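You operate a simulated robot arm through the tools that you are given. There is no shell and no other tool. Be economical: measure what you need, move in short steps, check, and stop when the job is done.

Carry out the task below with a simulated robot arm. There is one attempt and no reset: what you move stays moved.

Task
Move the small red die from the grey holder to the green case.
Fine: lift it out with the press; the slide plate ends pulled out.

It is judged by the outcome, as a careful person would: the job done as asked, and still so three seconds after it is handed in. It fails if anything else is knocked over, pushed out of place, dropped, spilled or broken.

Robot
A 6-joint arm with a two-finger parallel gripper, fixed in place. Base frame: the origin is at the foot of the arm, x ahead of it, y to its left, z up; the work surface is at about z = 86. Lengths are in cm, angles in degrees, forces in N, time in s.
With the tool pointing down near the work surface it reaches from about 24 to 64 cm from the base axis. Its first joint turns from -66.0 to 66.0 degrees. Payload 2.7 kg.
The TCP is the grasp point between the finger pads, 2.3 cm short of the fingertips. In the tool frame z runs along the fingers and y along their closing line. The gripper opens to 9.4 cm. The fingers are 3.8 cm wide and 1 cm thick; the gripper's body (5.4 by 9.6 cm) begins 3.9 cm behind the TCP.
Orientation is told as [roll, pitch, yaw] about the base's x, y, z axes, in that order, counted from this pose: with the fingers straight down and closing along the base's y, the tool's x points along the base's -x, its y along +y and its z along -z.

Tools
- The arm moves only by the tool move_arm. Its argument "series" is a list of rows, each a list of 3 entries, a list of its own where there are three numbers: the turn, a rotation vector about the base's x, y, z in units of 90 degrees (1.0 is 90 degrees), then the shift along the base's x, y, z in units of 250 mm (1.0 is 250 mm), then the opening in per cent of the stroke, from 0 (shut) to 100 (fully open). In form: [[[ax, ay, az], [dx, dy, dz], claw], ...]. A call has 1 to 12 rows; each row is the pose to reach, as a shift and turn from the pose commanded when the call began. A call with a number of a shift or a turn outside -1 to 1 is refused whole. Each row takes 0.2 s and may step no farther than 5 cm and 8.6 degrees from the row before; otherwise, or with a gripper value out of range, the whole call is refused. A pose out of reach is approached as far as the arm can. The call stops where the force on the tool passes 50 N (or 10 N more than at its start, if that is more) or the arm is blocked; 0.2 s more then pass. The fingers move at their own pace (about 4.5 cm/s each) and stop on an object; they squeeze with about 42 N. The grip force told is the motor's: it shows also when the fingers shut on nothing. Time passes only in rows, and 0.2 s behind the last, so rows that repeat a pose let the fingers close. The reply holds the time, the measured pose of the TCP, the force on the tool along the base axes, the opening and the grip force, in the units named above and with some noise.
- Cameras (640 x 400 px; columns grow to the right, rows downward): "scene" is fixed at [7.62, -43.22, 140.92]; the picture's right is [0.76, -0.65, 0.00], its down [-0.35, -0.41, -0.84] and it looks along [0.55, 0.64, -0.54] (base axes); focal length 344 px, centre (320, 200). "wrist" rides on the gripper at [8.6, 1.6, -7.5] in the tool frame; the picture's right is [-0.18, 0.98, 0.00], its down [-0.58, -0.11, -0.81] and it looks along [-0.79, -0.15, 0.59] (tool axes); focal length 243 px, centre (320, 200). There is no depth. A picture from a camera that has moved, and an enlarged one, comes with that camera's place and axes in the base frame and with its lens.
- snapshot(camera): a new picture of that camera. The clock stands still meanwhile.
- inspect(camera, box): a new picture of the part [left, top, right, bottom] of that camera's present view, enlarged. The clock stands still meanwhile.
- hand_in(): hands the job in; it is judged then, once.

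Go step by step. Nothing tells you positions but the pictures and the camera data: compare them with the known pose of the tool, close in by small moves and look again before you grip or let go. The budget is 120 turns and 76 pictures, counting those below and the enlarged ones. Unless the task says otherwise, let go and move clear before handing in, and close with one line.

The tools are called after "Request:" by a JSON object that holds its "api" and its "payload". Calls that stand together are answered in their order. move_arm: Moves the arm, as the interface text tells. Its arguments: {"type":"object","properties":{"series":{"type":"array"}},"required":["series"]} The other tools are called the same way: snapshot (camera) takes a picture; inspect (camera, box) takes an enlarged picture of a part of a camera's view; hand_in () hands the job in.

At the start:

```text
time_s: 0.0
ee_pos: [35.94, 5.91, 119.3]
tool_rot: [0.0, 0.0, 0.0]
force: [-0.1, 0.1, -0.1]
finger_gap: 9.42
gripper_force: 0.0
```

scene: 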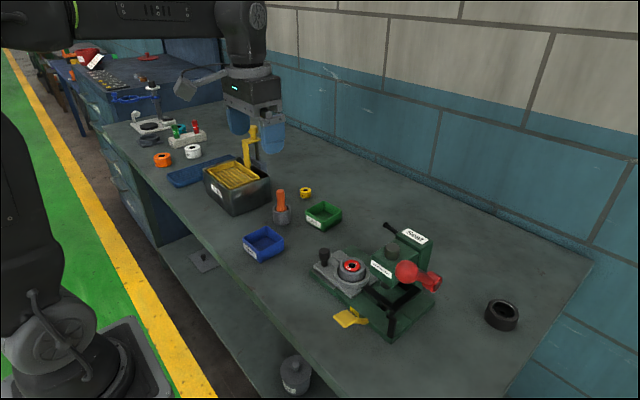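
wrist: 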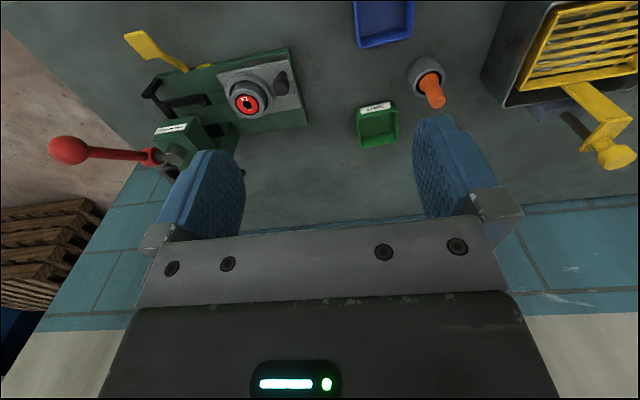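

I see a green press with a slide plate carrying a grey holder with a red die, a lever with a red knob, and a green case. I'll look closer.

Request:
{"api": "inspect", "payload": {"camera": "scene", "box": [290, 200, 460, 350]}}

Request:
{"api": "inspect", "payload": {"camera": "wrist", "box": [40, 20, 320, 200]}}

Request:
{"api": "inspect", "payload": {"camera": "scene", "box": [220, 170, 360, 270]}}

```text
2.67 times, centred on (375, 275) of scene
camera zoom: at [7.62, -43.22, 140.92], right [0.76, -0.65, 0.0], down [-0.35, -0.41, -0.84], along [0.55, 0.64, -0.54], focal length 918 px, centre (173, 0)
```

zoom: 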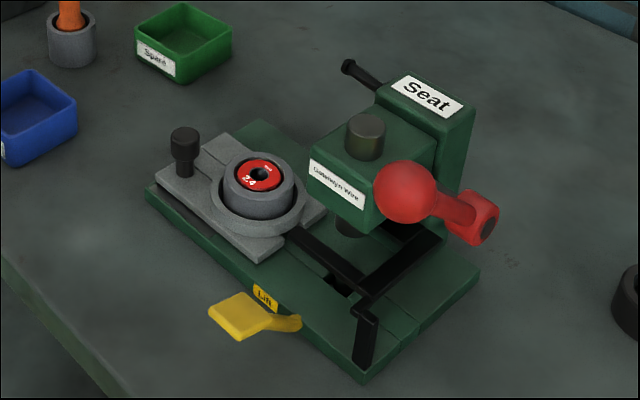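

```text
2.22 times, centred on (180, 110) of wrist
camera zoom: at [27.26, 7.4, 126.72], right [0.18, 0.98, 0.0], down [0.58, -0.11, 0.81], along [0.79, -0.15, -0.59], focal length 539 px, centre (631, 400)
```

zoom: 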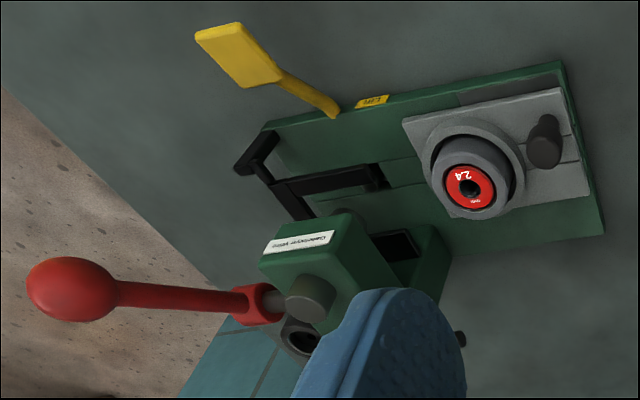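

```text
4.00 times, centred on (290, 220) of scene
camera zoom: at [7.62, -43.22, 140.92], right [0.76, -0.65, 0.0], down [-0.35, -0.41, -0.84], along [0.55, 0.64, -0.54], focal length 1377 px, centre (440, 120)
```

zoom: 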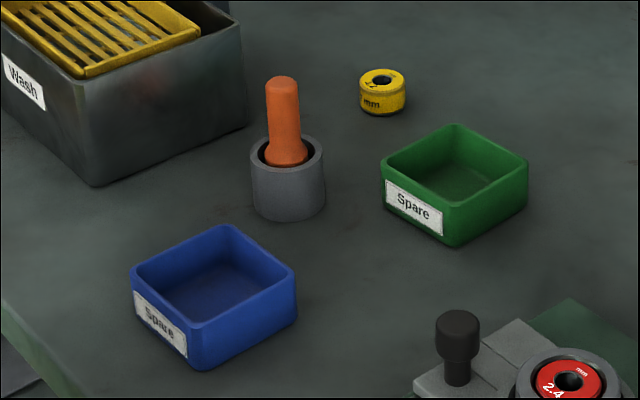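

The base plate runs along y, roughly x 42–55 and y −22 to 0. The die holder is at about (46.5, −8, 92), the slide knob at about (44.8, −1.7, 93), and the head is near y −16. I'll move the wrist camera in for a closer look.

Request:
{"api": "move_arm", "payload": {"series": [[[0, 0, 0], [-0.04, -0.16, -0.09], 100], [[0, 0, 0], [-0.08, -0.32, -0.18], 100], [[0, 0, 0], [-0.12, -0.48, -0.27], 100], [[0, 0, 0], [-0.16, -0.64, -0.37], 100], [[0, 0, 0], [-0.16, -0.64, -0.37], 100]]}}

Request:
{"api": "snapshot", "payload": {"camera": "wrist"}}

Request:
{"api": "snapshot", "payload": {"camera": "scene"}}

```text
time_s: 1.2
ee_pos: [31.7, -10.21, 109.94]
tool_rot: [0.0, -0.1, 0.1]
force: [-0.1, 0.3, 0.3]
finger_gap: 9.39
gripper_force: 0.1
```

```text
70 pictures are left
camera wrist: at [23.24, -8.74, 117.43], right [0.18, 0.98, 0.0], down [0.58, -0.11, 0.81], along [0.79, -0.15, -0.59], focal length 243 px, centre (320, 200)
```

wrist: 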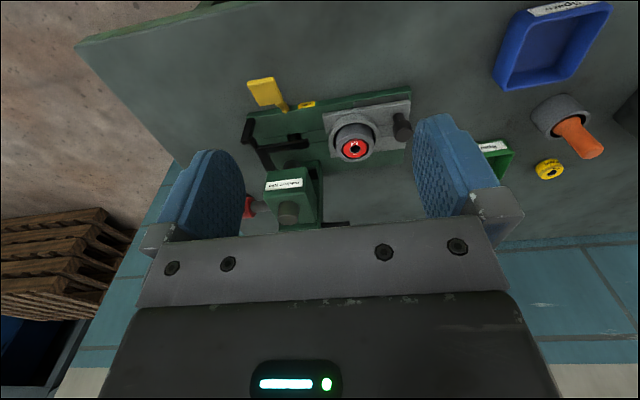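

```text
69 pictures are left
```

scene: 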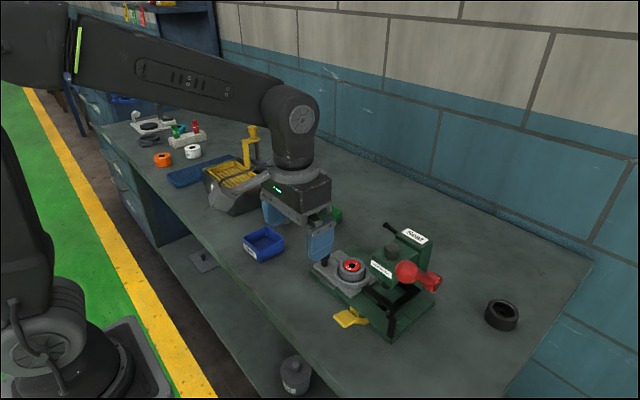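

Request:
{"api": "inspect", "payload": {"camera": "wrist", "box": [230, 65, 420, 235]}}

Request:
{"api": "inspect", "payload": {"camera": "scene", "box": [310, 250, 410, 345]}}

```text
2.35 times, centred on (325, 150) of wrist
camera zoom: at [23.24, -8.74, 117.43], right [0.18, 0.98, 0.0], down [0.58, -0.11, 0.81], along [0.79, -0.15, -0.59], focal length 571 px, centre (308, 318)
```

zoom: 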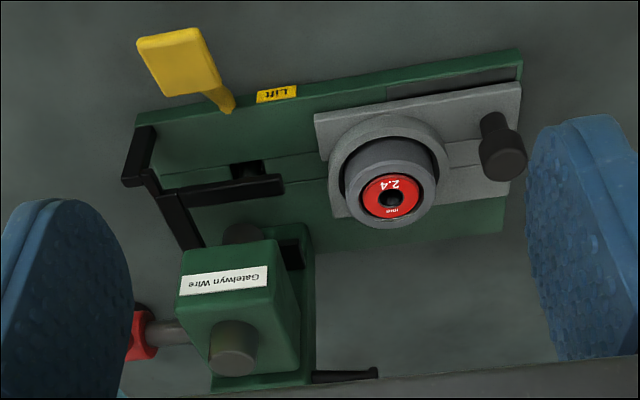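

```text
4.21 times, centred on (360, 298) of scene
camera zoom: at [7.62, -43.22, 140.92], right [0.76, -0.65, 0.0], down [-0.35, -0.41, -0.84], along [0.55, 0.64, -0.54], focal length 1450 px, centre (152, -210)
```

zoom: 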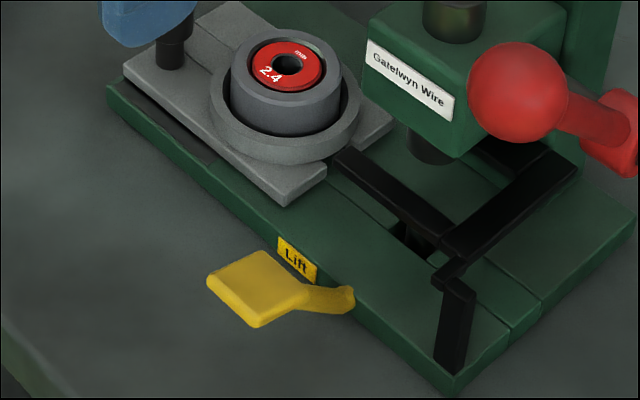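

The die sits flush in a dark collar. The ejector hole is under the head at about (46, −16.5), and a black hold-down finger is at x≈44. So the plan is to push the slide in by its knob, press Lift, pull the slide out and take the die. I'll turn the gripper by −90° yaw and move above the knob.

Request:
{"api": "move_arm", "payload": {"series": [[[0, 0, -0.09], [0.043, 0.03, 0], 100], [[0, 0, -0.18], [0.086, 0.06, 0], 100], [[0, 0, -0.27], [0.129, 0.09, 0], 100], [[0, 0, -0.36], [0.171, 0.12, 0], 100], [[0, 0, -0.45], [0.214, 0.15, 0], 100], [[0, 0, -0.54], [0.257, 0.18, 0], 100], [[0, 0, -0.63], [0.3, 0.21, 0], 100], [[0, 0, -0.72], [0.343, 0.24, 0], 100], [[0, 0, -0.81], [0.386, 0.27, 0], 100], [[0, 0, -0.9], [0.43, 0.31, -0.07], 100], [[0, 0, -0.99], [0.48, 0.34, -0.14], 100], [[0, 0, -1], [0.514, 0.364, -0.2], 100]]}}

Request:
{"api": "snapshot", "payload": {"camera": "wrist"}}

Request:
{"api": "snapshot", "payload": {"camera": "scene"}}

```text
time_s: 3.8
ee_pos: [44.8, -1.08, 104.95]
tool_rot: [0.1, 0.0, -90.1]
force: [0.3, 0.3, -0.8]
finger_gap: 9.38
gripper_force: 0.1
```

```text
66 pictures are left
camera wrist: at [46.4, 7.53, 112.39], right [0.98, -0.19, 0.0], down [-0.11, -0.58, 0.81], along [-0.15, -0.79, -0.59], focal length 243 px, centre (320, 200)
```

wrist: 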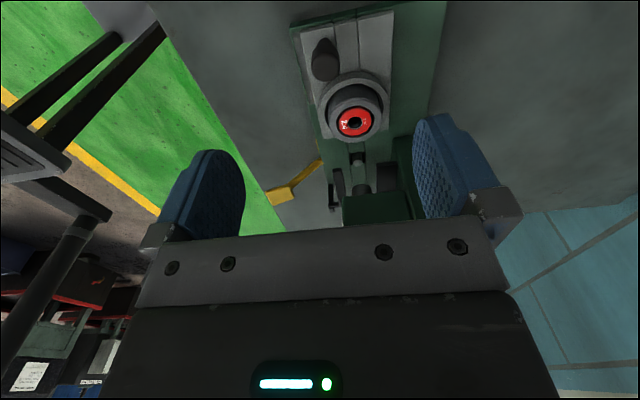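

```text
65 pictures are left
```

scene: 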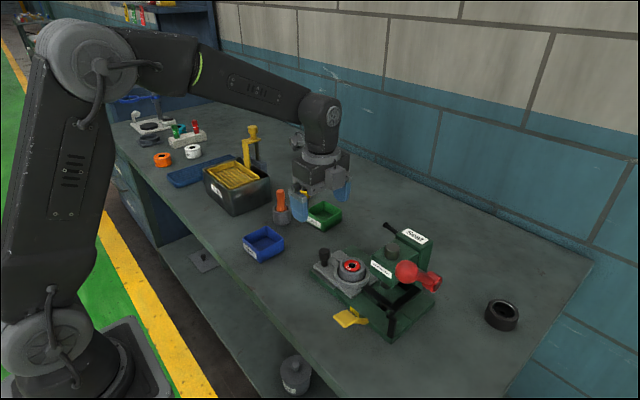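

Request:
{"api": "inspect", "payload": {"camera": "wrist", "box": [250, 5, 450, 230]}}

```text
1.78 times, centred on (350, 118) of wrist
camera zoom: at [46.4, 7.53, 112.39], right [0.98, -0.19, 0.0], down [-0.11, -0.58, 0.81], along [-0.15, -0.79, -0.59], focal length 431 px, centre (267, 347)
```

zoom: 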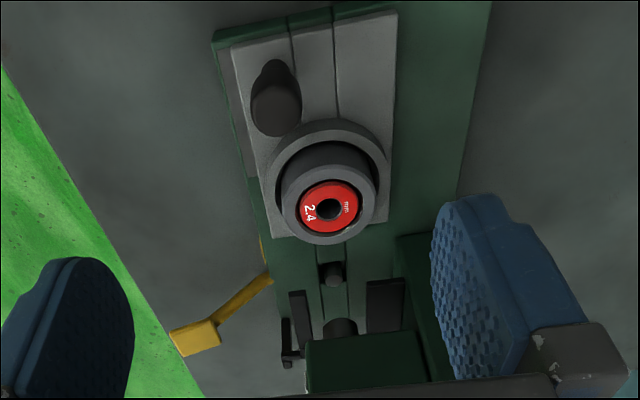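

The slide knob is at about (45.05, −1.5), with its top near z 93 and a diameter of about 2.3. I'll descend with the fingers open either side of it.

Request:
{"api": "move_arm", "payload": {"series": [[[0, 0, 0], [0.01, 0.004, -0.16], 100], [[0, 0, 0], [0.01, 0.004, -0.32], 100], [[0, 0, 0], [0.01, 0.004, -0.42], 100], [[0, 0, 0], [0.01, 0.004, -0.49], 100]]}}

Request:
{"api": "snapshot", "payload": {"camera": "wrist"}}

Request:
{"api": "inspect", "payload": {"camera": "scene", "box": [270, 180, 430, 340]}}

```text
time_s: 4.8
ee_pos: [44.98, -0.79, 92.65]
tool_rot: [0.0, 0.0, -90.0]
force: [0.0, -0.6, 0.1]
finger_gap: 9.38
gripper_force: 0.1
```

```text
63 pictures are left
camera wrist: at [46.64, 7.62, 100.15], right [0.98, -0.18, 0.0], down [-0.11, -0.58, 0.81], along [-0.15, -0.79, -0.59], focal length 243 px, centre (320, 200)
```

wrist: 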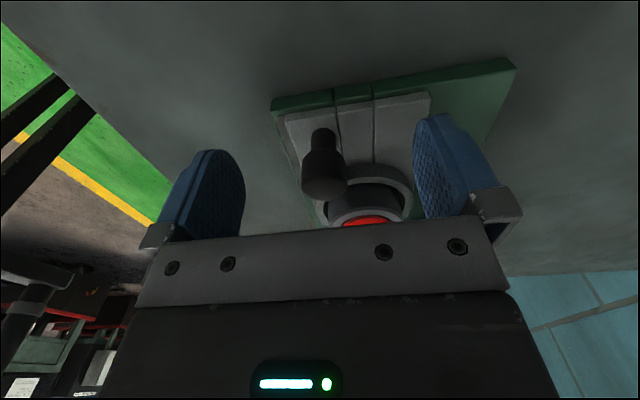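

```text
2.50 times, centred on (350, 260) of scene
camera zoom: at [7.62, -43.22, 140.92], right [0.76, -0.65, 0.0], down [-0.35, -0.41, -0.84], along [0.55, 0.64, -0.54], focal length 861 px, centre (245, 50)
```

zoom: 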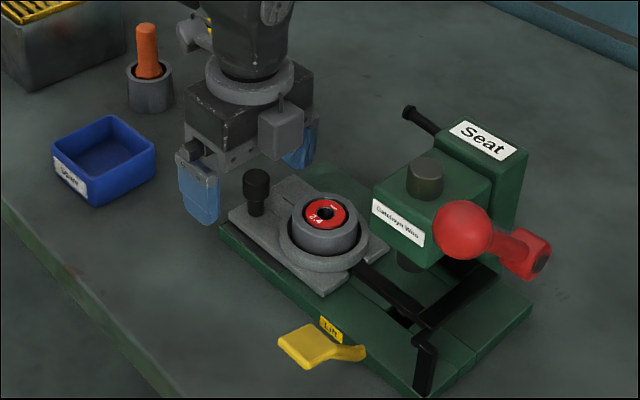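

The knob is at about (45, −1.55) with its top at z 92.4, between the fingers. I'll lower another 0.5 cm and close.

Request:
{"api": "move_arm", "payload": {"series": [[[0, 0, 0], [0, -0.01, -0.02], 100], [[0, 0, 0], [0, -0.01, -0.02], 10], [[0, 0, 0], [0, -0.01, -0.02], 10], [[0, 0, 0], [0, -0.01, -0.02], 10], [[0, 0, 0], [0, -0.01, -0.02], 10], [[0, 0, 0], [0, -0.01, -0.02], 10]]}}

Request:
{"api": "inspect", "payload": {"camera": "scene", "box": [270, 180, 430, 340]}}

```text
time_s: 6.2
ee_pos: [44.92, -1.16, 92.36]
tool_rot: [0.1, 0.0, -90.0]
force: [4.2, 1.4, -2.6]
finger_gap: 2.37
gripper_force: 43.0
```

```text
2.50 times, centred on (350, 260) of scene
camera zoom: at [7.64, -43.22, 140.92], right [0.76, -0.65, 0.0], down [-0.35, -0.41, -0.84], along [0.55, 0.64, -0.54], focal length 861 px, centre (245, 50)
```

zoom: 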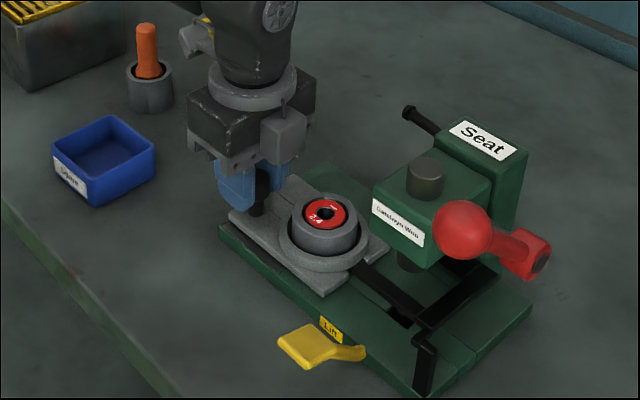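

The knob is gripped. I'll push the slide in toward −y in small steps.

Request:
{"api": "move_arm", "payload": {"series": [[[0, 0, 0], [0, -0.04, 0], 10], [[0, 0, 0], [0, -0.08, 0], 10], [[0, 0, 0], [0, -0.12, 0], 10], [[0, 0, 0], [0, -0.16, 0], 10], [[0, 0, 0], [0, -0.2, 0], 10], [[0, 0, 0], [0, -0.24, 0], 10]]}}

Request:
{"api": "inspect", "payload": {"camera": "scene", "box": [270, 180, 430, 340]}}

```text
time_s: 7.6
ee_pos: [45.02, -7.13, 92.35]
tool_rot: [0.0, 0.1, -90.0]
force: [8.5, 0.4, -1.1]
finger_gap: 2.37
gripper_force: 44.9
```

```text
2.50 times, centred on (350, 260) of scene
camera zoom: at [7.65, -43.22, 140.92], right [0.76, -0.65, 0.0], down [-0.35, -0.41, -0.84], along [0.55, 0.64, -0.54], focal length 861 px, centre (245, 50)
```

zoom: 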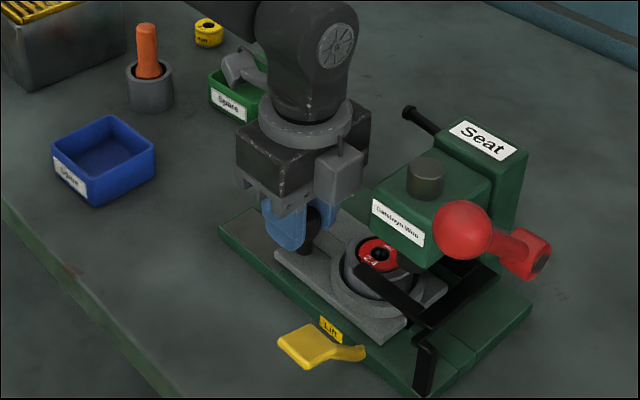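

The slide moves freely. I'll continue gently to find the stop.

Request:
{"api": "move_arm", "payload": {"series": [[[0, 0, 0], [0, -0.02, 0], 10], [[0, 0, 0], [0, -0.04, 0], 10], [[0, 0, 0], [0, -0.06, 0], 10], [[0, 0, 0], [0, -0.075, 0], 10], [[0, 0, 0], [0, -0.09, 0], 10], [[0, 0, 0], [0, -0.1, 0], 10], [[0, 0, 0], [0, -0.11, 0], 10], [[0, 0, 0], [0, -0.12, 0], 10]]}}

Request:
{"api": "inspect", "payload": {"camera": "scene", "box": [300, 220, 440, 345]}}

```text
time_s: 9.4
ee_pos: [45.07, -9.52, 92.14]
tool_rot: [0.0, 0.3, -89.8]
force: [-1.4, 12.2, 0.3]
finger_gap: 2.4
gripper_force: 44.6
stopped in row 8: the force on the tool passed its limit (the readings are from after the stop); the commanded pose is now the measured one
```

```text
3.20 times, centred on (370, 282) of scene
camera zoom: at [7.61, -43.19, 140.94], right [0.76, -0.65, 0.0], down [-0.35, -0.41, -0.84], along [0.55, 0.64, -0.54], focal length 1102 px, centre (160, -64)
```

zoom: 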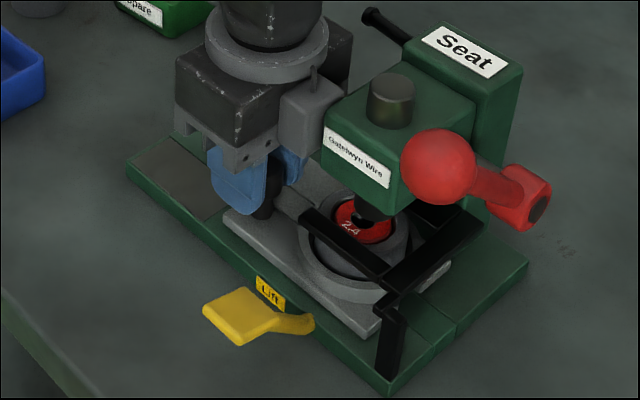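

It stopped after about 8.4 cm of travel, which matches the ejector position. I'll check the alignment and look for any contact between gripper and head.

Request:
{"api": "inspect", "payload": {"camera": "scene", "box": [345, 230, 415, 310]}}

Request:
{"api": "snapshot", "payload": {"camera": "wrist"}}

```text
5.00 times, centred on (380, 270) of scene
camera zoom: at [7.61, -43.19, 140.94], right [0.76, -0.65, 0.0], down [-0.35, -0.41, -0.84], along [0.55, 0.64, -0.54], focal length 1722 px, centre (20, -150)
```

zoom: 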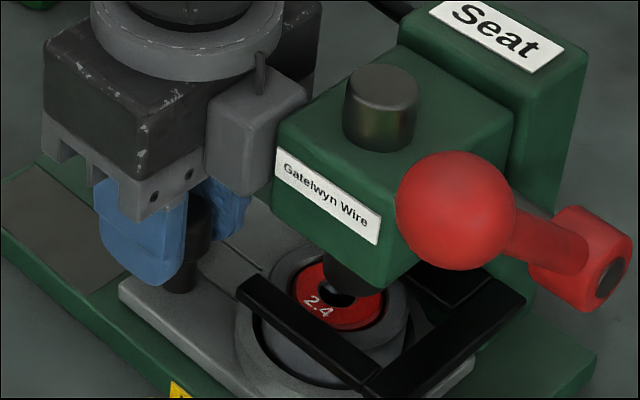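

```text
57 pictures are left
camera wrist: at [46.65, -0.99, 99.75], right [0.98, -0.18, 0.0], down [-0.11, -0.59, 0.8], along [-0.14, -0.79, -0.59], focal length 243 px, centre (320, 200)
```

wrist: 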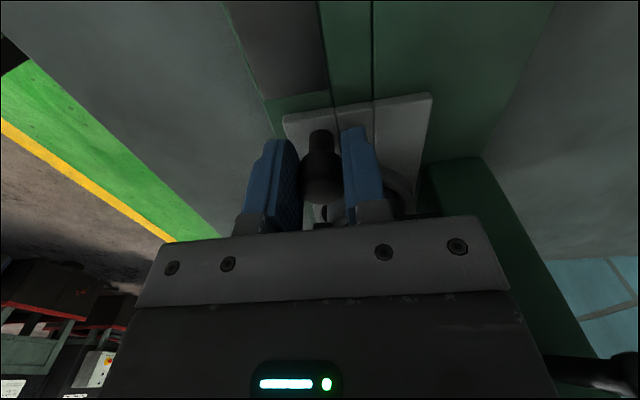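

The grey box on the gripper may be touching the head, so I can't tell whether this is the slide's own stop. I'll let go, back off in +y, and push the knob with shut fingers from behind.

Request:
{"api": "move_arm", "payload": {"series": [[[0, 0, 0], [0, 0.01, 0], 10], [[0, 0, 0], [0, 0.01, 0], 60], [[0, 0, 0], [0, 0.01, 0], 60], [[0, 0, 0], [0, 0.01, 0], 60], [[0, 0, 0], [0, 0.07, 0], 60], [[0, 0, 0], [0, 0.15, 0], 60], [[0, 0, 0], [0, 0.15, 0], 0], [[0, 0, 0], [0, 0.15, 0], 0], [[0, 0, 0], [0, 0.15, 0], 0], [[0, 0, 0], [0, 0.15, 0], 0]]}}

Request:
{"api": "inspect", "payload": {"camera": "scene", "box": [310, 230, 430, 330]}}

Request:
{"api": "inspect", "payload": {"camera": "wrist", "box": [230, 60, 450, 230]}}

```text
time_s: 11.7
ee_pos: [44.89, -5.83, 92.21]
tool_rot: [0.0, 0.2, -89.8]
force: [0.1, 0.0, -0.7]
finger_gap: 0.0
gripper_force: 35.3
```

```text
4.00 times, centred on (370, 280) of scene
camera zoom: at [7.62, -43.22, 140.92], right [0.76, -0.65, 0.0], down [-0.35, -0.41, -0.84], along [0.55, 0.64, -0.54], focal length 1377 px, centre (120, -120)
```

zoom: 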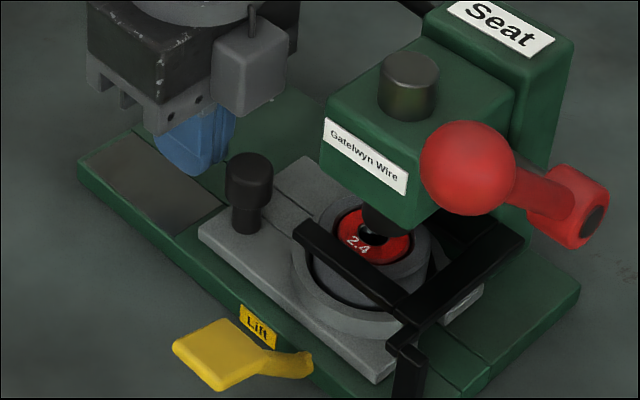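

```text
2.35 times, centred on (340, 145) of wrist
camera zoom: at [46.62, 2.64, 99.7], right [0.98, -0.18, 0.0], down [-0.11, -0.58, 0.8], along [-0.15, -0.79, -0.59], focal length 571 px, centre (273, 329)
```

zoom: 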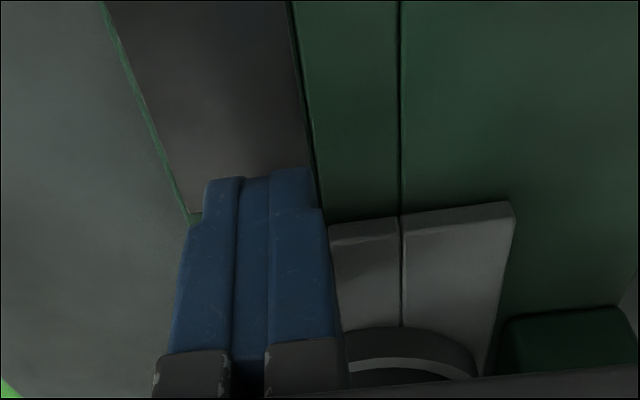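

Now I'll push the knob gently toward −y until it stops.

Request:
{"api": "move_arm", "payload": {"series": [[[0, 0, 0], [0, -0.02, 0], 0], [[0, 0, 0], [0, -0.035, 0], 0], [[0, 0, 0], [0, -0.045, 0], 0], [[0, 0, 0], [0, -0.055, 0], 0], [[0, 0, 0], [0, -0.065, 0], 0], [[0, 0, 0], [0, -0.075, 0], 0], [[0, 0, 0], [0, -0.085, 0], 0], [[0, 0, 0], [0, -0.095, 0], 0]]}}

Request:
{"api": "inspect", "payload": {"camera": "scene", "box": [310, 230, 430, 330]}}

```text
time_s: 13.6
ee_pos: [44.9, -7.66, 92.32]
tool_rot: [-0.1, 0.7, -89.7]
force: [-2.4, 9.5, 3.8]
finger_gap: 0.0
gripper_force: 42.2
stopped in row 8: the force on the tool passed its limit (the readings are from after the stop); the commanded pose is now the measured one
```

```text
4.00 times, centred on (370, 280) of scene
camera zoom: at [7.6, -43.2, 140.93], right [0.76, -0.65, 0.0], down [-0.35, -0.41, -0.84], along [0.55, 0.64, -0.54], focal length 1377 px, centre (120, -120)
```

zoom: 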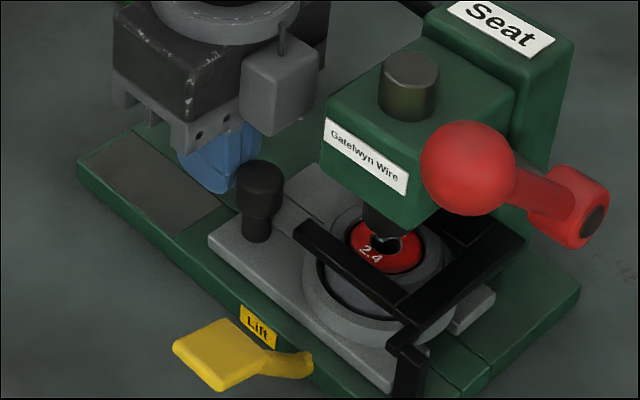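

The slide moved a further 0.8 cm to its real stop, so the holder is at about y −17.1. The Lift paddle is at about (35.5, −17, 92.8), along the same line. Next I'll back off, rise, and turn to yaw 0 above the paddle with the fingers shut.

Request:
{"api": "move_arm", "payload": {"series": [[[0, 0, 0], [0, 0.04, 0], 0], [[0, 0, 0], [0, 0.04, 0.18], 0], [[0, 0, 0], [0, 0.04, 0.36], 0], [[0, 0, 0], [0, 0.04, 0.55], 0], [[0, 0, 0.09], [-0.08, 0.04, 0.55], 0], [[0, 0, 0.18], [-0.16, 0.04, 0.55], 0], [[0, 0, 0.27], [-0.24, 0.04, 0.55], 0], [[0, 0, 0.36], [-0.32, 0.04, 0.55], 0], [[0, 0, 0.45], [-0.39, 0.0, 0.55], 0], [[0, 0, 0.54], [-0.39, -0.1, 0.55], 0], [[0, 0, 0.63], [-0.39, -0.2, 0.55], 0], [[0, 0, 0.72], [-0.39, -0.28, 0.55], 0]]}}

```text
time_s: 16.2
ee_pos: [35.2, -14.83, 106.04]
tool_rot: [0.0, 0.6, -24.8]
force: [-0.2, 0.4, -0.5]
finger_gap: 0.0
gripper_force: 42.2
```

Request:
{"api": "move_arm", "payload": {"series": [[[0, 0, 0.09], [0, -0.02, 0], 0], [[0, 0, 0.18], [0, -0.04, 0], 0], [[0, 0, 0.276], [-0.01, -0.055, 0], 0], [[0, 0, 0.276], [-0.01, -0.055, 0], 0]]}}

Request:
{"api": "snapshot", "payload": {"camera": "wrist"}}

Request:
{"api": "inspect", "payload": {"camera": "scene", "box": [260, 150, 460, 350]}}

```text
time_s: 17.2
ee_pos: [35.08, -16.05, 105.95]
tool_rot: [0.0, 0.7, 0.0]
force: [0.7, 0.6, -0.5]
finger_gap: 0.0
gripper_force: 42.0
```

```text
53 pictures are left
camera wrist: at [26.52, -14.61, 113.55], right [0.18, 0.98, 0.0], down [0.59, -0.11, 0.8], along [0.79, -0.15, -0.6], focal length 243 px, centre (320, 200)
```

wrist: 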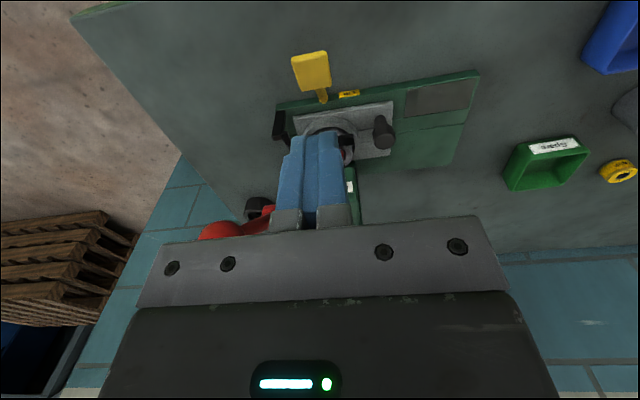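

```text
2.00 times, centred on (360, 250) of scene
camera zoom: at [7.62, -43.22, 140.92], right [0.76, -0.65, 0.0], down [-0.35, -0.41, -0.84], along [0.55, 0.64, -0.54], focal length 689 px, centre (240, 100)
```

zoom: 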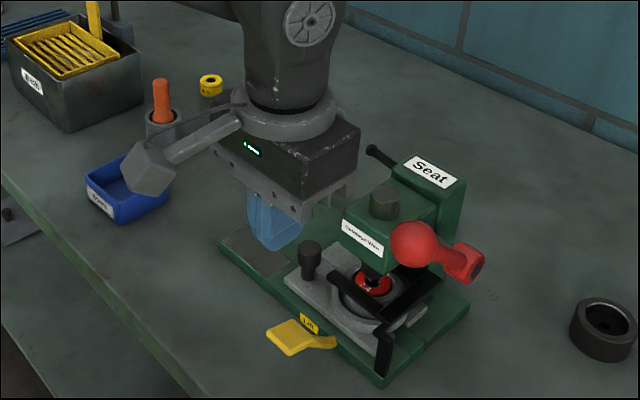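

The paddle centre is confirmed at about (36, −17, 92.8). I'll descend to just above it and check the clearance to the red ball.

Request:
{"api": "move_arm", "payload": {"series": [[[0, 0, 0], [0, -0.012, -0.15], 0], [[0, 0, 0], [0, -0.012, -0.3], 0], [[0, 0, 0], [0, -0.012, -0.39], 0], [[0, 0, 0], [0, -0.012, -0.39], 0]]}}

Request:
{"api": "inspect", "payload": {"camera": "scene", "box": [280, 180, 440, 340]}}

Request:
{"api": "snapshot", "payload": {"camera": "wrist"}}

```text
time_s: 18.2
ee_pos: [35.11, -16.46, 96.25]
tool_rot: [0.0, 0.6, -0.1]
force: [0.7, 0.5, -0.9]
finger_gap: 0.01
gripper_force: 41.9
```

```text
2.50 times, centred on (360, 260) of scene
camera zoom: at [7.62, -43.22, 140.92], right [0.76, -0.65, 0.0], down [-0.35, -0.41, -0.84], along [0.55, 0.64, -0.54], focal length 861 px, centre (220, 50)
```

zoom: 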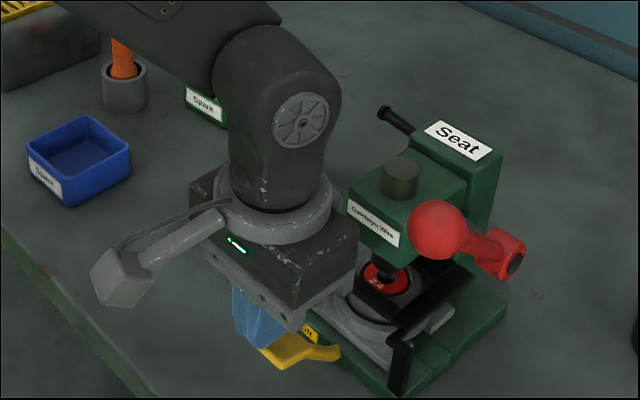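

```text
50 pictures are left
camera wrist: at [26.59, -14.85, 103.81], right [0.18, 0.98, 0.0], down [0.59, -0.11, 0.8], along [0.79, -0.15, -0.6], focal length 243 px, centre (320, 200)
```

wrist: 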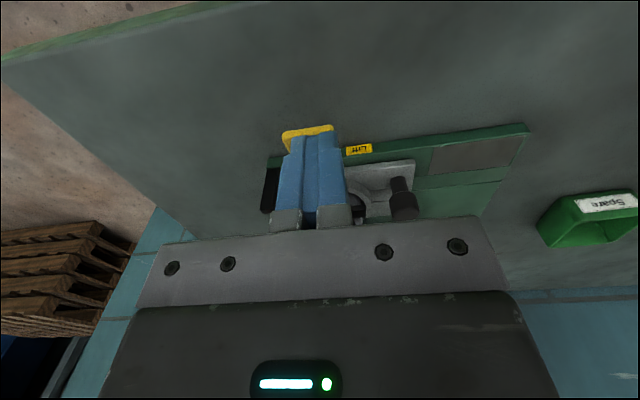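

The fingertips are over the paddle and clear of the ball. I'll press down in small steps.

Request:
{"api": "move_arm", "payload": {"series": [[[0, 0, 0], [0, 0, -0.03], 0], [[0, 0, 0], [0, 0, -0.05], 0], [[0, 0, 0], [0, 0, -0.07], 0], [[0, 0, 0], [0, 0, -0.09], 0], [[0, 0, 0], [0, 0, -0.11], 0], [[0, 0, 0], [0, 0, -0.13], 0], [[0, 0, 0], [0, 0, -0.15], 0]]}}

Request:
{"api": "inspect", "payload": {"camera": "scene", "box": [320, 220, 430, 340]}}

```text
time_s: 19.8
ee_pos: [35.16, -16.5, 92.68]
tool_rot: [-0.1, 0.6, -0.1]
force: [-15.7, 0.0, 21.2]
finger_gap: 0.0
gripper_force: 42.5
```

```text
3.33 times, centred on (375, 280) of scene
camera zoom: at [7.56, -43.21, 140.93], right [0.76, -0.65, 0.0], down [-0.35, -0.41, -0.84], along [0.55, 0.64, -0.54], focal length 1148 px, centre (137, -67)
```

zoom: 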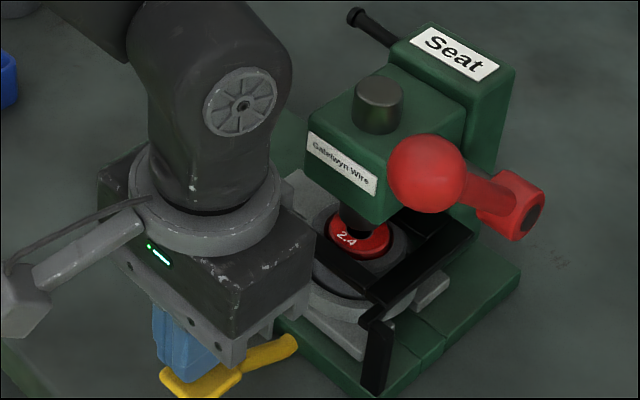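

The die is rising out of the holder. I'll keep pressing.

Request:
{"api": "move_arm", "payload": {"series": [[[0, 0, 0], [0, 0, -0.02], 0], [[0, 0, 0], [0, 0, -0.04], 0], [[0, 0, 0], [0, 0, -0.055], 0], [[0, 0, 0], [0, 0, -0.07], 0], [[0, 0, 0], [0, 0, -0.085], 0]]}}

Request:
{"api": "inspect", "payload": {"camera": "scene", "box": [320, 220, 430, 340]}}

```text
time_s: 21.1
ee_pos: [35.11, -16.29, 90.88]
tool_rot: [-0.1, 0.5, 0.0]
force: [-8.6, 5.9, 21.2]
finger_gap: 0.01
gripper_force: 41.7
stopped in row 5: the force on the tool passed its limit (the readings are from after the stop); the commanded pose is now the measured one
```

```text
3.33 times, centred on (375, 280) of scene
camera zoom: at [7.57, -43.2, 140.93], right [0.76, -0.65, 0.0], down [-0.35, -0.41, -0.84], along [0.55, 0.64, -0.54], focal length 1148 px, centre (137, -67)
```

zoom: 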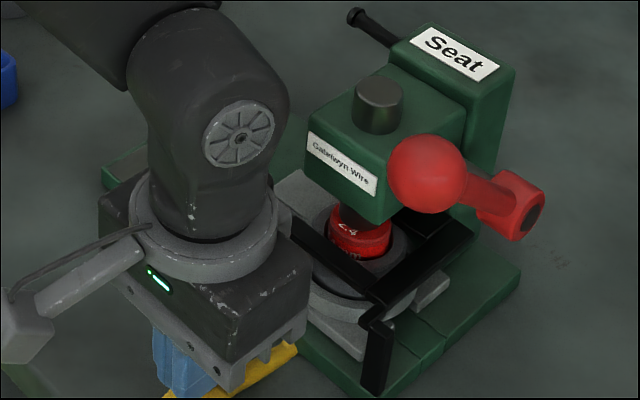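

The lever is at the end of its travel and the die stands well proud of the holder. I'll raise slowly and check that it stays up.

Request:
{"api": "move_arm", "payload": {"series": [[[0, 0, 0], [0, 0, 0.03], 0], [[0, 0, 0], [0, 0, 0.07], 0], [[0, 0, 0], [0, 0, 0.11], 0], [[0, 0, 0], [0, 0, 0.15], 0], [[0, 0, 0], [0, 0, 0.2], 0], [[0, 0, 0], [0, 0, 0.36], 0], [[0, 0, 0], [0, 0, 0.52], 0], [[0, 0, 0], [0, 0, 0.62], 0]]}}

Request:
{"api": "inspect", "payload": {"camera": "scene", "box": [320, 220, 430, 340]}}

```text
time_s: 22.9
ee_pos: [35.05, -16.39, 106.12]
tool_rot: [-0.2, 0.5, 0.0]
force: [0.0, -0.4, 0.4]
finger_gap: 0.0
gripper_force: 42.4
```

```text
3.33 times, centred on (375, 280) of scene
camera zoom: at [7.62, -43.22, 140.92], right [0.76, -0.65, 0.0], down [-0.35, -0.41, -0.84], along [0.55, 0.64, -0.54], focal length 1148 px, centre (137, -67)
```

zoom: 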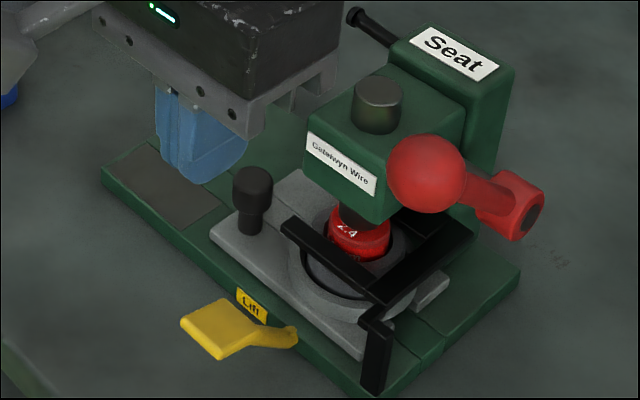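

The die stays raised. Next I'll re-approach the slide knob at yaw −90 with a slight tilt, so the gripper's grey box clears the head.

Request:
{"api": "move_arm", "payload": {"series": [[[0, 0, -0.09], [0, 0.1, 0.04], 0], [[0, 0, -0.18], [0, 0.2, 0.08], 0], [[0, 0, -0.27], [0, 0.3, 0.08], 20], [[0, 0, -0.36], [0, 0.4, 0.08], 60], [[0, 0, -0.45], [0.06, 0.44, 0.08], 60], [[0, 0, -0.54], [0.12, 0.44, 0.08], 60], [[0, 0, -0.63], [0.18, 0.44, 0.08], 60], [[0, 0, -0.72], [0.24, 0.44, 0.08], 60], [[0, 0, -0.81], [0.3, 0.44, 0.08], 60], [[0, 0, -0.9], [0.35, 0.44, 0.08], 60], [[0, 0, -0.99], [0.39, 0.44, 0.08], 60], [[0, 0, -1], [0.396, 0.44, 0.08], 60]]}}

Request:
{"api": "move_arm", "payload": {"series": [[[-0.08, 0, 0], [0, 0, -0.06], 60], [[-0.167, 0, 0], [0, 0, -0.16], 60], [[-0.167, 0, 0], [0, 0, -0.32], 60], [[-0.167, 0, 0], [0, 0, -0.32], 60]]}}

Request:
{"api": "snapshot", "payload": {"camera": "wrist"}}

Request:
{"api": "inspect", "payload": {"camera": "scene", "box": [280, 180, 440, 340]}}

```text
time_s: 25.5
ee_pos: [44.93, -5.41, 108.17]
tool_rot: [0.0, 0.5, -90.2]
force: [-0.2, -0.9, 0.9]
finger_gap: 5.64
gripper_force: 0.0
```

```text
time_s: 26.5
ee_pos: [44.93, -5.43, 100.14]
tool_rot: [0.0, -14.6, -90.1]
force: [0.4, 0.0, 0.1]
finger_gap: 5.66
gripper_force: 0.0
```

```text
46 pictures are left
camera wrist: at [46.67, 4.68, 105.2], right [0.98, -0.18, 0.05], down [-0.11, -0.36, 0.93], along [-0.15, -0.92, -0.37], focal length 243 px, centre (320, 200)
```

wrist: 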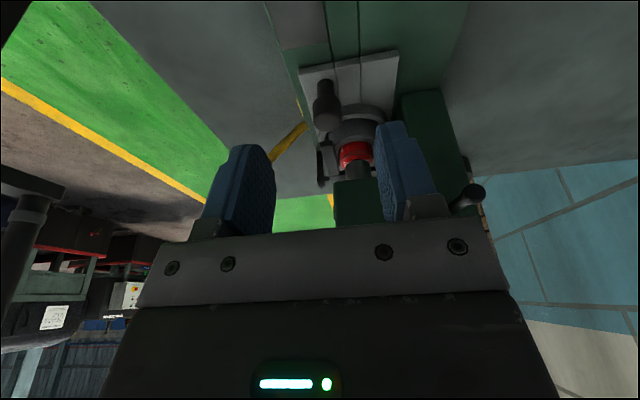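

```text
2.50 times, centred on (360, 260) of scene
camera zoom: at [7.62, -43.22, 140.92], right [0.76, -0.65, 0.0], down [-0.35, -0.41, -0.84], along [0.55, 0.64, -0.54], focal length 861 px, centre (220, 50)
```

zoom: 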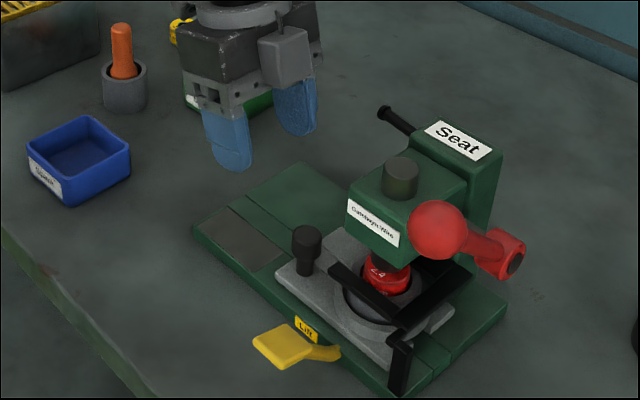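

Request:
{"api": "move_arm", "payload": {"series": [[[0, 0, 0], [0, 0, -0.16], 60], [[0, 0, 0], [0, 0, -0.302], 60], [[0, 0, 0], [0, -0.1, -0.302], 60], [[0, 0, 0], [0, -0.182, -0.302], 60], [[0, 0, 0], [0, -0.182, -0.302], 60]]}}

Request:
{"api": "snapshot", "payload": {"camera": "wrist"}}

Request:
{"api": "inspect", "payload": {"camera": "scene", "box": [300, 220, 420, 330]}}

```text
time_s: 27.7
ee_pos: [44.89, -9.99, 92.67]
tool_rot: [-0.1, -14.5, -90.0]
force: [0.4, -0.1, 0.2]
finger_gap: 5.64
gripper_force: 0.2
```

```text
44 pictures are left
camera wrist: at [46.63, 0.07, 97.61], right [0.98, -0.18, 0.04], down [-0.11, -0.36, 0.93], along [-0.15, -0.92, -0.37], focal length 243 px, centre (320, 200)
```

wrist: 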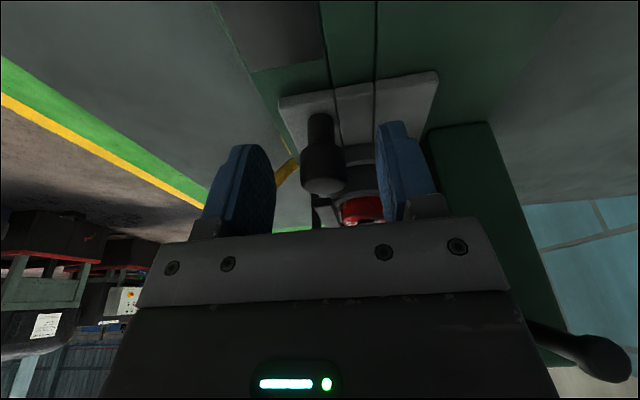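

```text
3.64 times, centred on (360, 275) of scene
camera zoom: at [7.62, -43.22, 140.92], right [0.76, -0.65, 0.0], down [-0.35, -0.41, -0.84], along [0.55, 0.64, -0.54], focal length 1252 px, centre (174, -73)
```

zoom: 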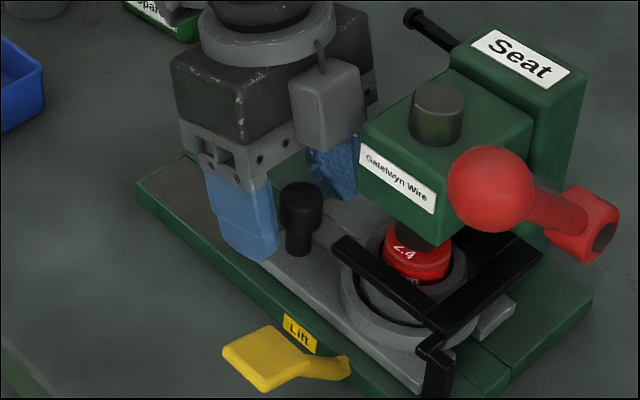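

Knob is between the pads and the box is clear of the head. I'll close and pull the slide out gently.

Request:
{"api": "move_arm", "payload": {"series": [[[0, 0, 0], [0, 0, 0], 10], [[0, 0, 0], [0, 0, 0], 10], [[0, 0, 0], [0, 0, 0], 10], [[0, 0, 0], [0, 0, 0], 10], [[0, 0, 0], [0, 0.015, 0], 10], [[0, 0, 0], [0, 0.03, 0], 10], [[0, 0, 0], [0, 0.05, 0], 10], [[0, 0, 0], [0, 0.07, 0], 10]]}}

Request:
{"api": "inspect", "payload": {"camera": "scene", "box": [300, 220, 420, 330]}}

```text
time_s: 29.5
ee_pos: [44.96, -8.3, 92.66]
tool_rot: [0.0, -14.5, -90.1]
force: [6.9, -0.3, -0.5]
finger_gap: 2.36
gripper_force: 45.2
```

```text
3.64 times, centred on (360, 275) of scene
camera zoom: at [7.64, -43.22, 140.92], right [0.76, -0.65, 0.0], down [-0.35, -0.41, -0.84], along [0.55, 0.64, -0.54], focal length 1252 px, centre (174, -73)
```

zoom: 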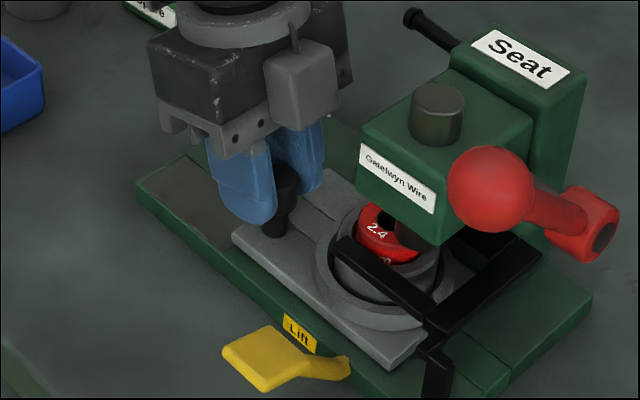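

The slide is moving out with the die raised. I'll continue to the fully pulled-out position.

Request:
{"api": "move_arm", "payload": {"series": [[[0, 0, 0], [0, 0.03, 0], 10], [[0, 0, 0], [0, 0.06, 0], 10], [[0, 0, 0], [0, 0.09, 0], 10], [[0, 0, 0], [0, 0.12, 0], 10], [[0, 0, 0], [0, 0.15, 0], 10], [[0, 0, 0], [0, 0.18, 0], 10], [[0, 0, 0], [0, 0.21, 0], 10], [[0, 0, 0], [0, 0.24, 0], 10], [[0, 0, 0], [0, 0.265, 0], 10], [[0, 0, 0], [0, 0.285, 0], 10], [[0, 0, 0], [0, 0.3, 0], 10]]}}

Request:
{"api": "inspect", "payload": {"camera": "scene", "box": [280, 200, 430, 330]}}

```text
time_s: 31.9
ee_pos: [44.94, -0.89, 92.75]
tool_rot: [0.0, -14.6, -90.2]
force: [8.6, -22.9, 3.4]
finger_gap: 2.39
gripper_force: 44.4
```

```text
3.08 times, centred on (355, 265) of scene
camera zoom: at [7.63, -43.29, 140.9], right [0.76, -0.65, 0.0], down [-0.35, -0.41, -0.84], along [0.55, 0.64, -0.54], focal length 1059 px, centre (212, 0)
```

zoom: 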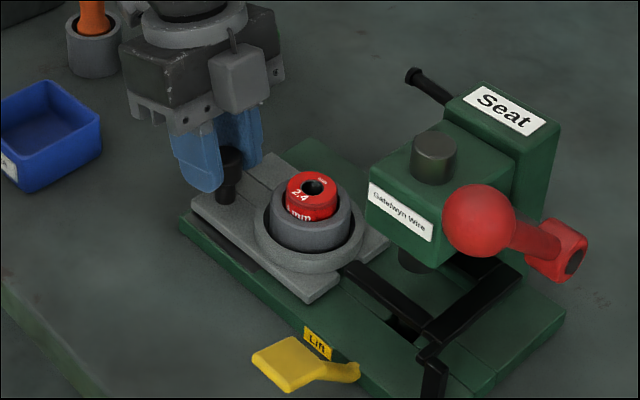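

The slide is fully pulled out against its stop. I'll release the knob and rise.

Request:
{"api": "move_arm", "payload": {"series": [[[0, 0, 0], [0, -0.008, 0], 10], [[0, 0, 0], [0, -0.008, 0], 60], [[0, 0, 0], [0, -0.008, 0], 60], [[0, 0, 0], [0, -0.008, 0], 60], [[0, 0, 0], [0, -0.008, 0.15], 60], [[0, 0, 0], [0, -0.008, 0.3], 60], [[0.083, 0, 0], [0, -0.008, 0.4], 60], [[0.163, 0, 0], [0.03, -0.1, 0.4], 60], [[0.163, 0, 0], [0.066, -0.28, 0.4], 60], [[0.163, 0, 0], [0.066, -0.28, 0.4], 60]]}}

Request:
{"api": "snapshot", "payload": {"camera": "wrist"}}

Request:
{"api": "inspect", "payload": {"camera": "scene", "box": [280, 200, 430, 330]}}

```text
time_s: 34.1
ee_pos: [46.66, -7.85, 102.69]
tool_rot: [-0.2, 0.3, -89.9]
force: [-0.2, 1.2, 0.4]
finger_gap: 5.62
gripper_force: 0.0
```

```text
40 pictures are left
camera wrist: at [48.44, 0.67, 110.07], right [0.98, -0.18, 0.0], down [-0.11, -0.58, 0.8], along [-0.15, -0.79, -0.59], focal length 243 px, centre (320, 200)
```

wrist: 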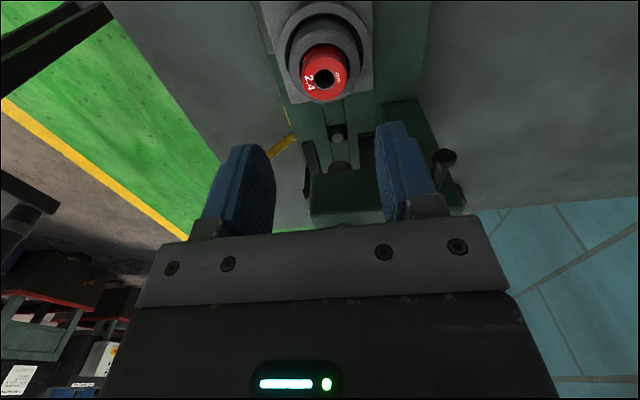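

```text
3.08 times, centred on (355, 265) of scene
camera zoom: at [7.62, -43.22, 140.92], right [0.76, -0.65, 0.0], down [-0.35, -0.41, -0.84], along [0.55, 0.64, -0.54], focal length 1059 px, centre (212, 0)
```

zoom: 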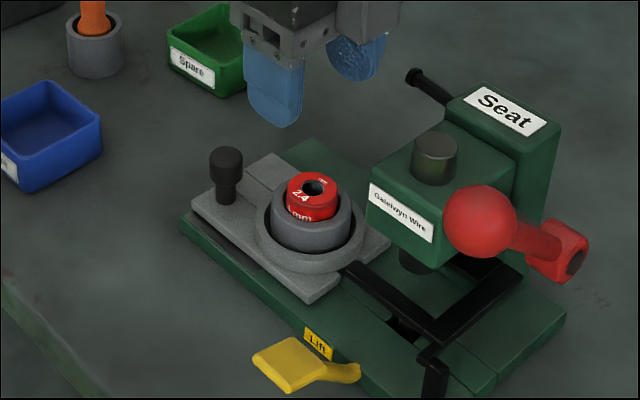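

Die is at about (46.75, −8.05), top z 93, diameter about 3.2, standing about 1.3 cm proud. I'll descend around it.

Request:
{"api": "move_arm", "payload": {"series": [[[0, 0, 0], [0.003, -0.006, -0.15], 60], [[0, 0, 0], [0.003, -0.006, -0.26], 60], [[0, 0, 0], [0.003, -0.006, -0.33], 60], [[0, 0, 0], [0.003, -0.006, -0.33], 60]]}}

Request:
{"api": "snapshot", "payload": {"camera": "wrist"}}

Request:
{"api": "inspect", "payload": {"camera": "scene", "box": [310, 220, 400, 310]}}

```text
time_s: 35.1
ee_pos: [46.74, -7.98, 94.28]
tool_rot: [-0.2, 0.1, -90.0]
force: [0.0, 0.1, -0.3]
finger_gap: 5.62
gripper_force: 0.0
```

```text
38 pictures are left
camera wrist: at [48.47, 0.58, 101.71], right [0.98, -0.18, 0.0], down [-0.11, -0.58, 0.81], along [-0.15, -0.79, -0.59], focal length 243 px, centre (320, 200)
```

wrist: 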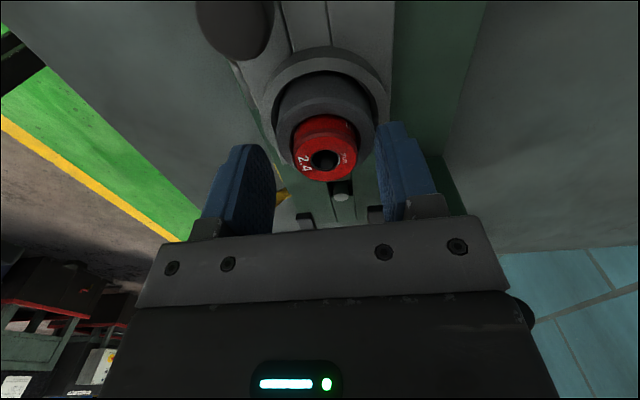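

```text
4.44 times, centred on (355, 265) of scene
camera zoom: at [7.62, -43.22, 140.92], right [0.76, -0.65, 0.0], down [-0.35, -0.41, -0.84], along [0.55, 0.64, -0.54], focal length 1530 px, centre (164, -89)
```

zoom: 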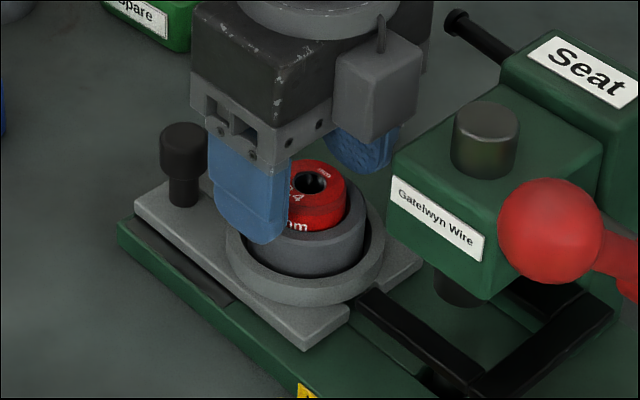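

Collar top is about z 91.5. I'll lower 0.2 cm more and close on the die.

Request:
{"api": "move_arm", "payload": {"series": [[[0, 0, 0], [0, 0, -0.008], 60], [[0, 0, 0], [0, 0, -0.008], 10], [[0, 0, 0], [0, 0, -0.008], 10], [[0, 0, 0], [0, 0, -0.008], 10], [[0, 0, 0], [0, 0, -0.008], 10]]}}

Request:
{"api": "inspect", "payload": {"camera": "scene", "box": [310, 220, 400, 310]}}

Request:
{"api": "inspect", "payload": {"camera": "wrist", "box": [200, 40, 450, 220]}}

```text
time_s: 36.3
ee_pos: [46.73, -7.86, 94.19]
tool_rot: [-0.1, 0.1, -90.1]
force: [2.1, -0.3, -0.5]
finger_gap: 3.3
gripper_force: 42.1
```

```text
4.44 times, centred on (355, 265) of scene
camera zoom: at [7.63, -43.22, 140.92], right [0.76, -0.65, 0.0], down [-0.35, -0.41, -0.84], along [0.55, 0.64, -0.54], focal length 1530 px, centre (164, -89)
```

zoom: 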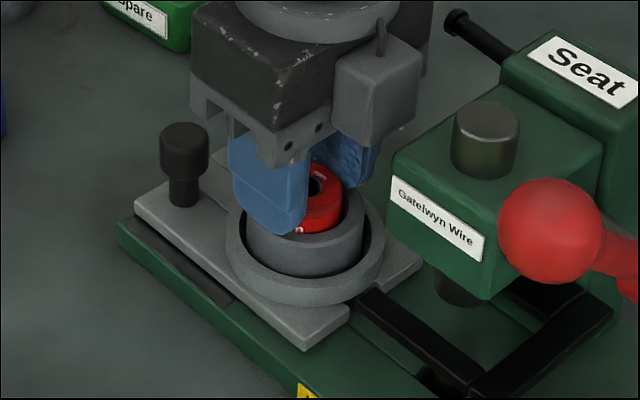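

```text
2.22 times, centred on (325, 130) of wrist
camera zoom: at [48.45, 0.57, 101.54], right [0.98, -0.18, 0.0], down [-0.11, -0.58, 0.81], along [-0.15, -0.79, -0.59], focal length 539 px, centre (309, 356)
```

zoom: 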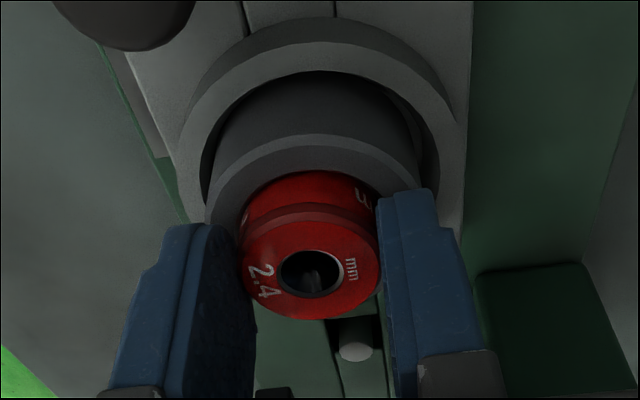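

Die is gripped with a gap of 3.3. I'll lift straight up slowly and check that the holder stays in place.

Request:
{"api": "move_arm", "payload": {"series": [[[0, 0, 0], [0, 0, 0.02], 10], [[0, 0, 0], [0, 0, 0.04], 10], [[0, 0, 0], [0, 0, 0.07], 10], [[0, 0, 0], [0, 0, 0.11], 10], [[0, 0, 0], [0, 0, 0.2], 10], [[0, 0, 0], [0, 0, 0.32], 10], [[0, 0, 0], [0, 0, 0.32], 10]]}}

Request:
{"api": "inspect", "payload": {"camera": "scene", "box": [280, 160, 430, 310]}}

Request:
{"api": "snapshot", "payload": {"camera": "wrist"}}

```text
time_s: 37.9
ee_pos: [46.67, -7.92, 102.2]
tool_rot: [-0.2, 0.1, -89.9]
force: [0.0, -0.5, -2.1]
finger_gap: 3.28
gripper_force: 41.7
```

```text
2.67 times, centred on (355, 235) of scene
camera zoom: at [7.62, -43.22, 140.92], right [0.76, -0.65, 0.0], down [-0.35, -0.41, -0.84], along [0.55, 0.64, -0.54], focal length 918 px, centre (227, 107)
```

zoom: 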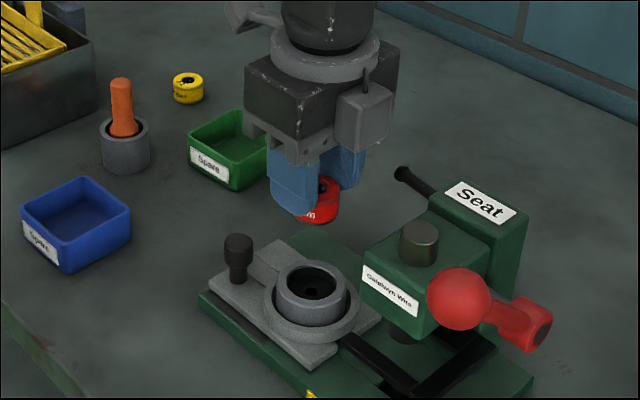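

```text
33 pictures are left
camera wrist: at [48.41, 0.56, 109.57], right [0.98, -0.18, 0.0], down [-0.11, -0.58, 0.81], along [-0.15, -0.79, -0.59], focal length 243 px, centre (320, 200)
```

wrist: 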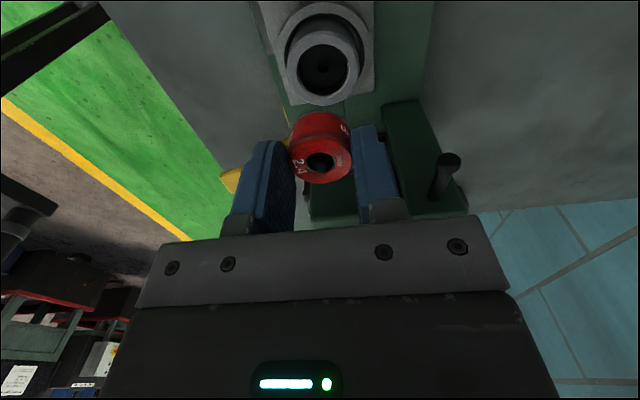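

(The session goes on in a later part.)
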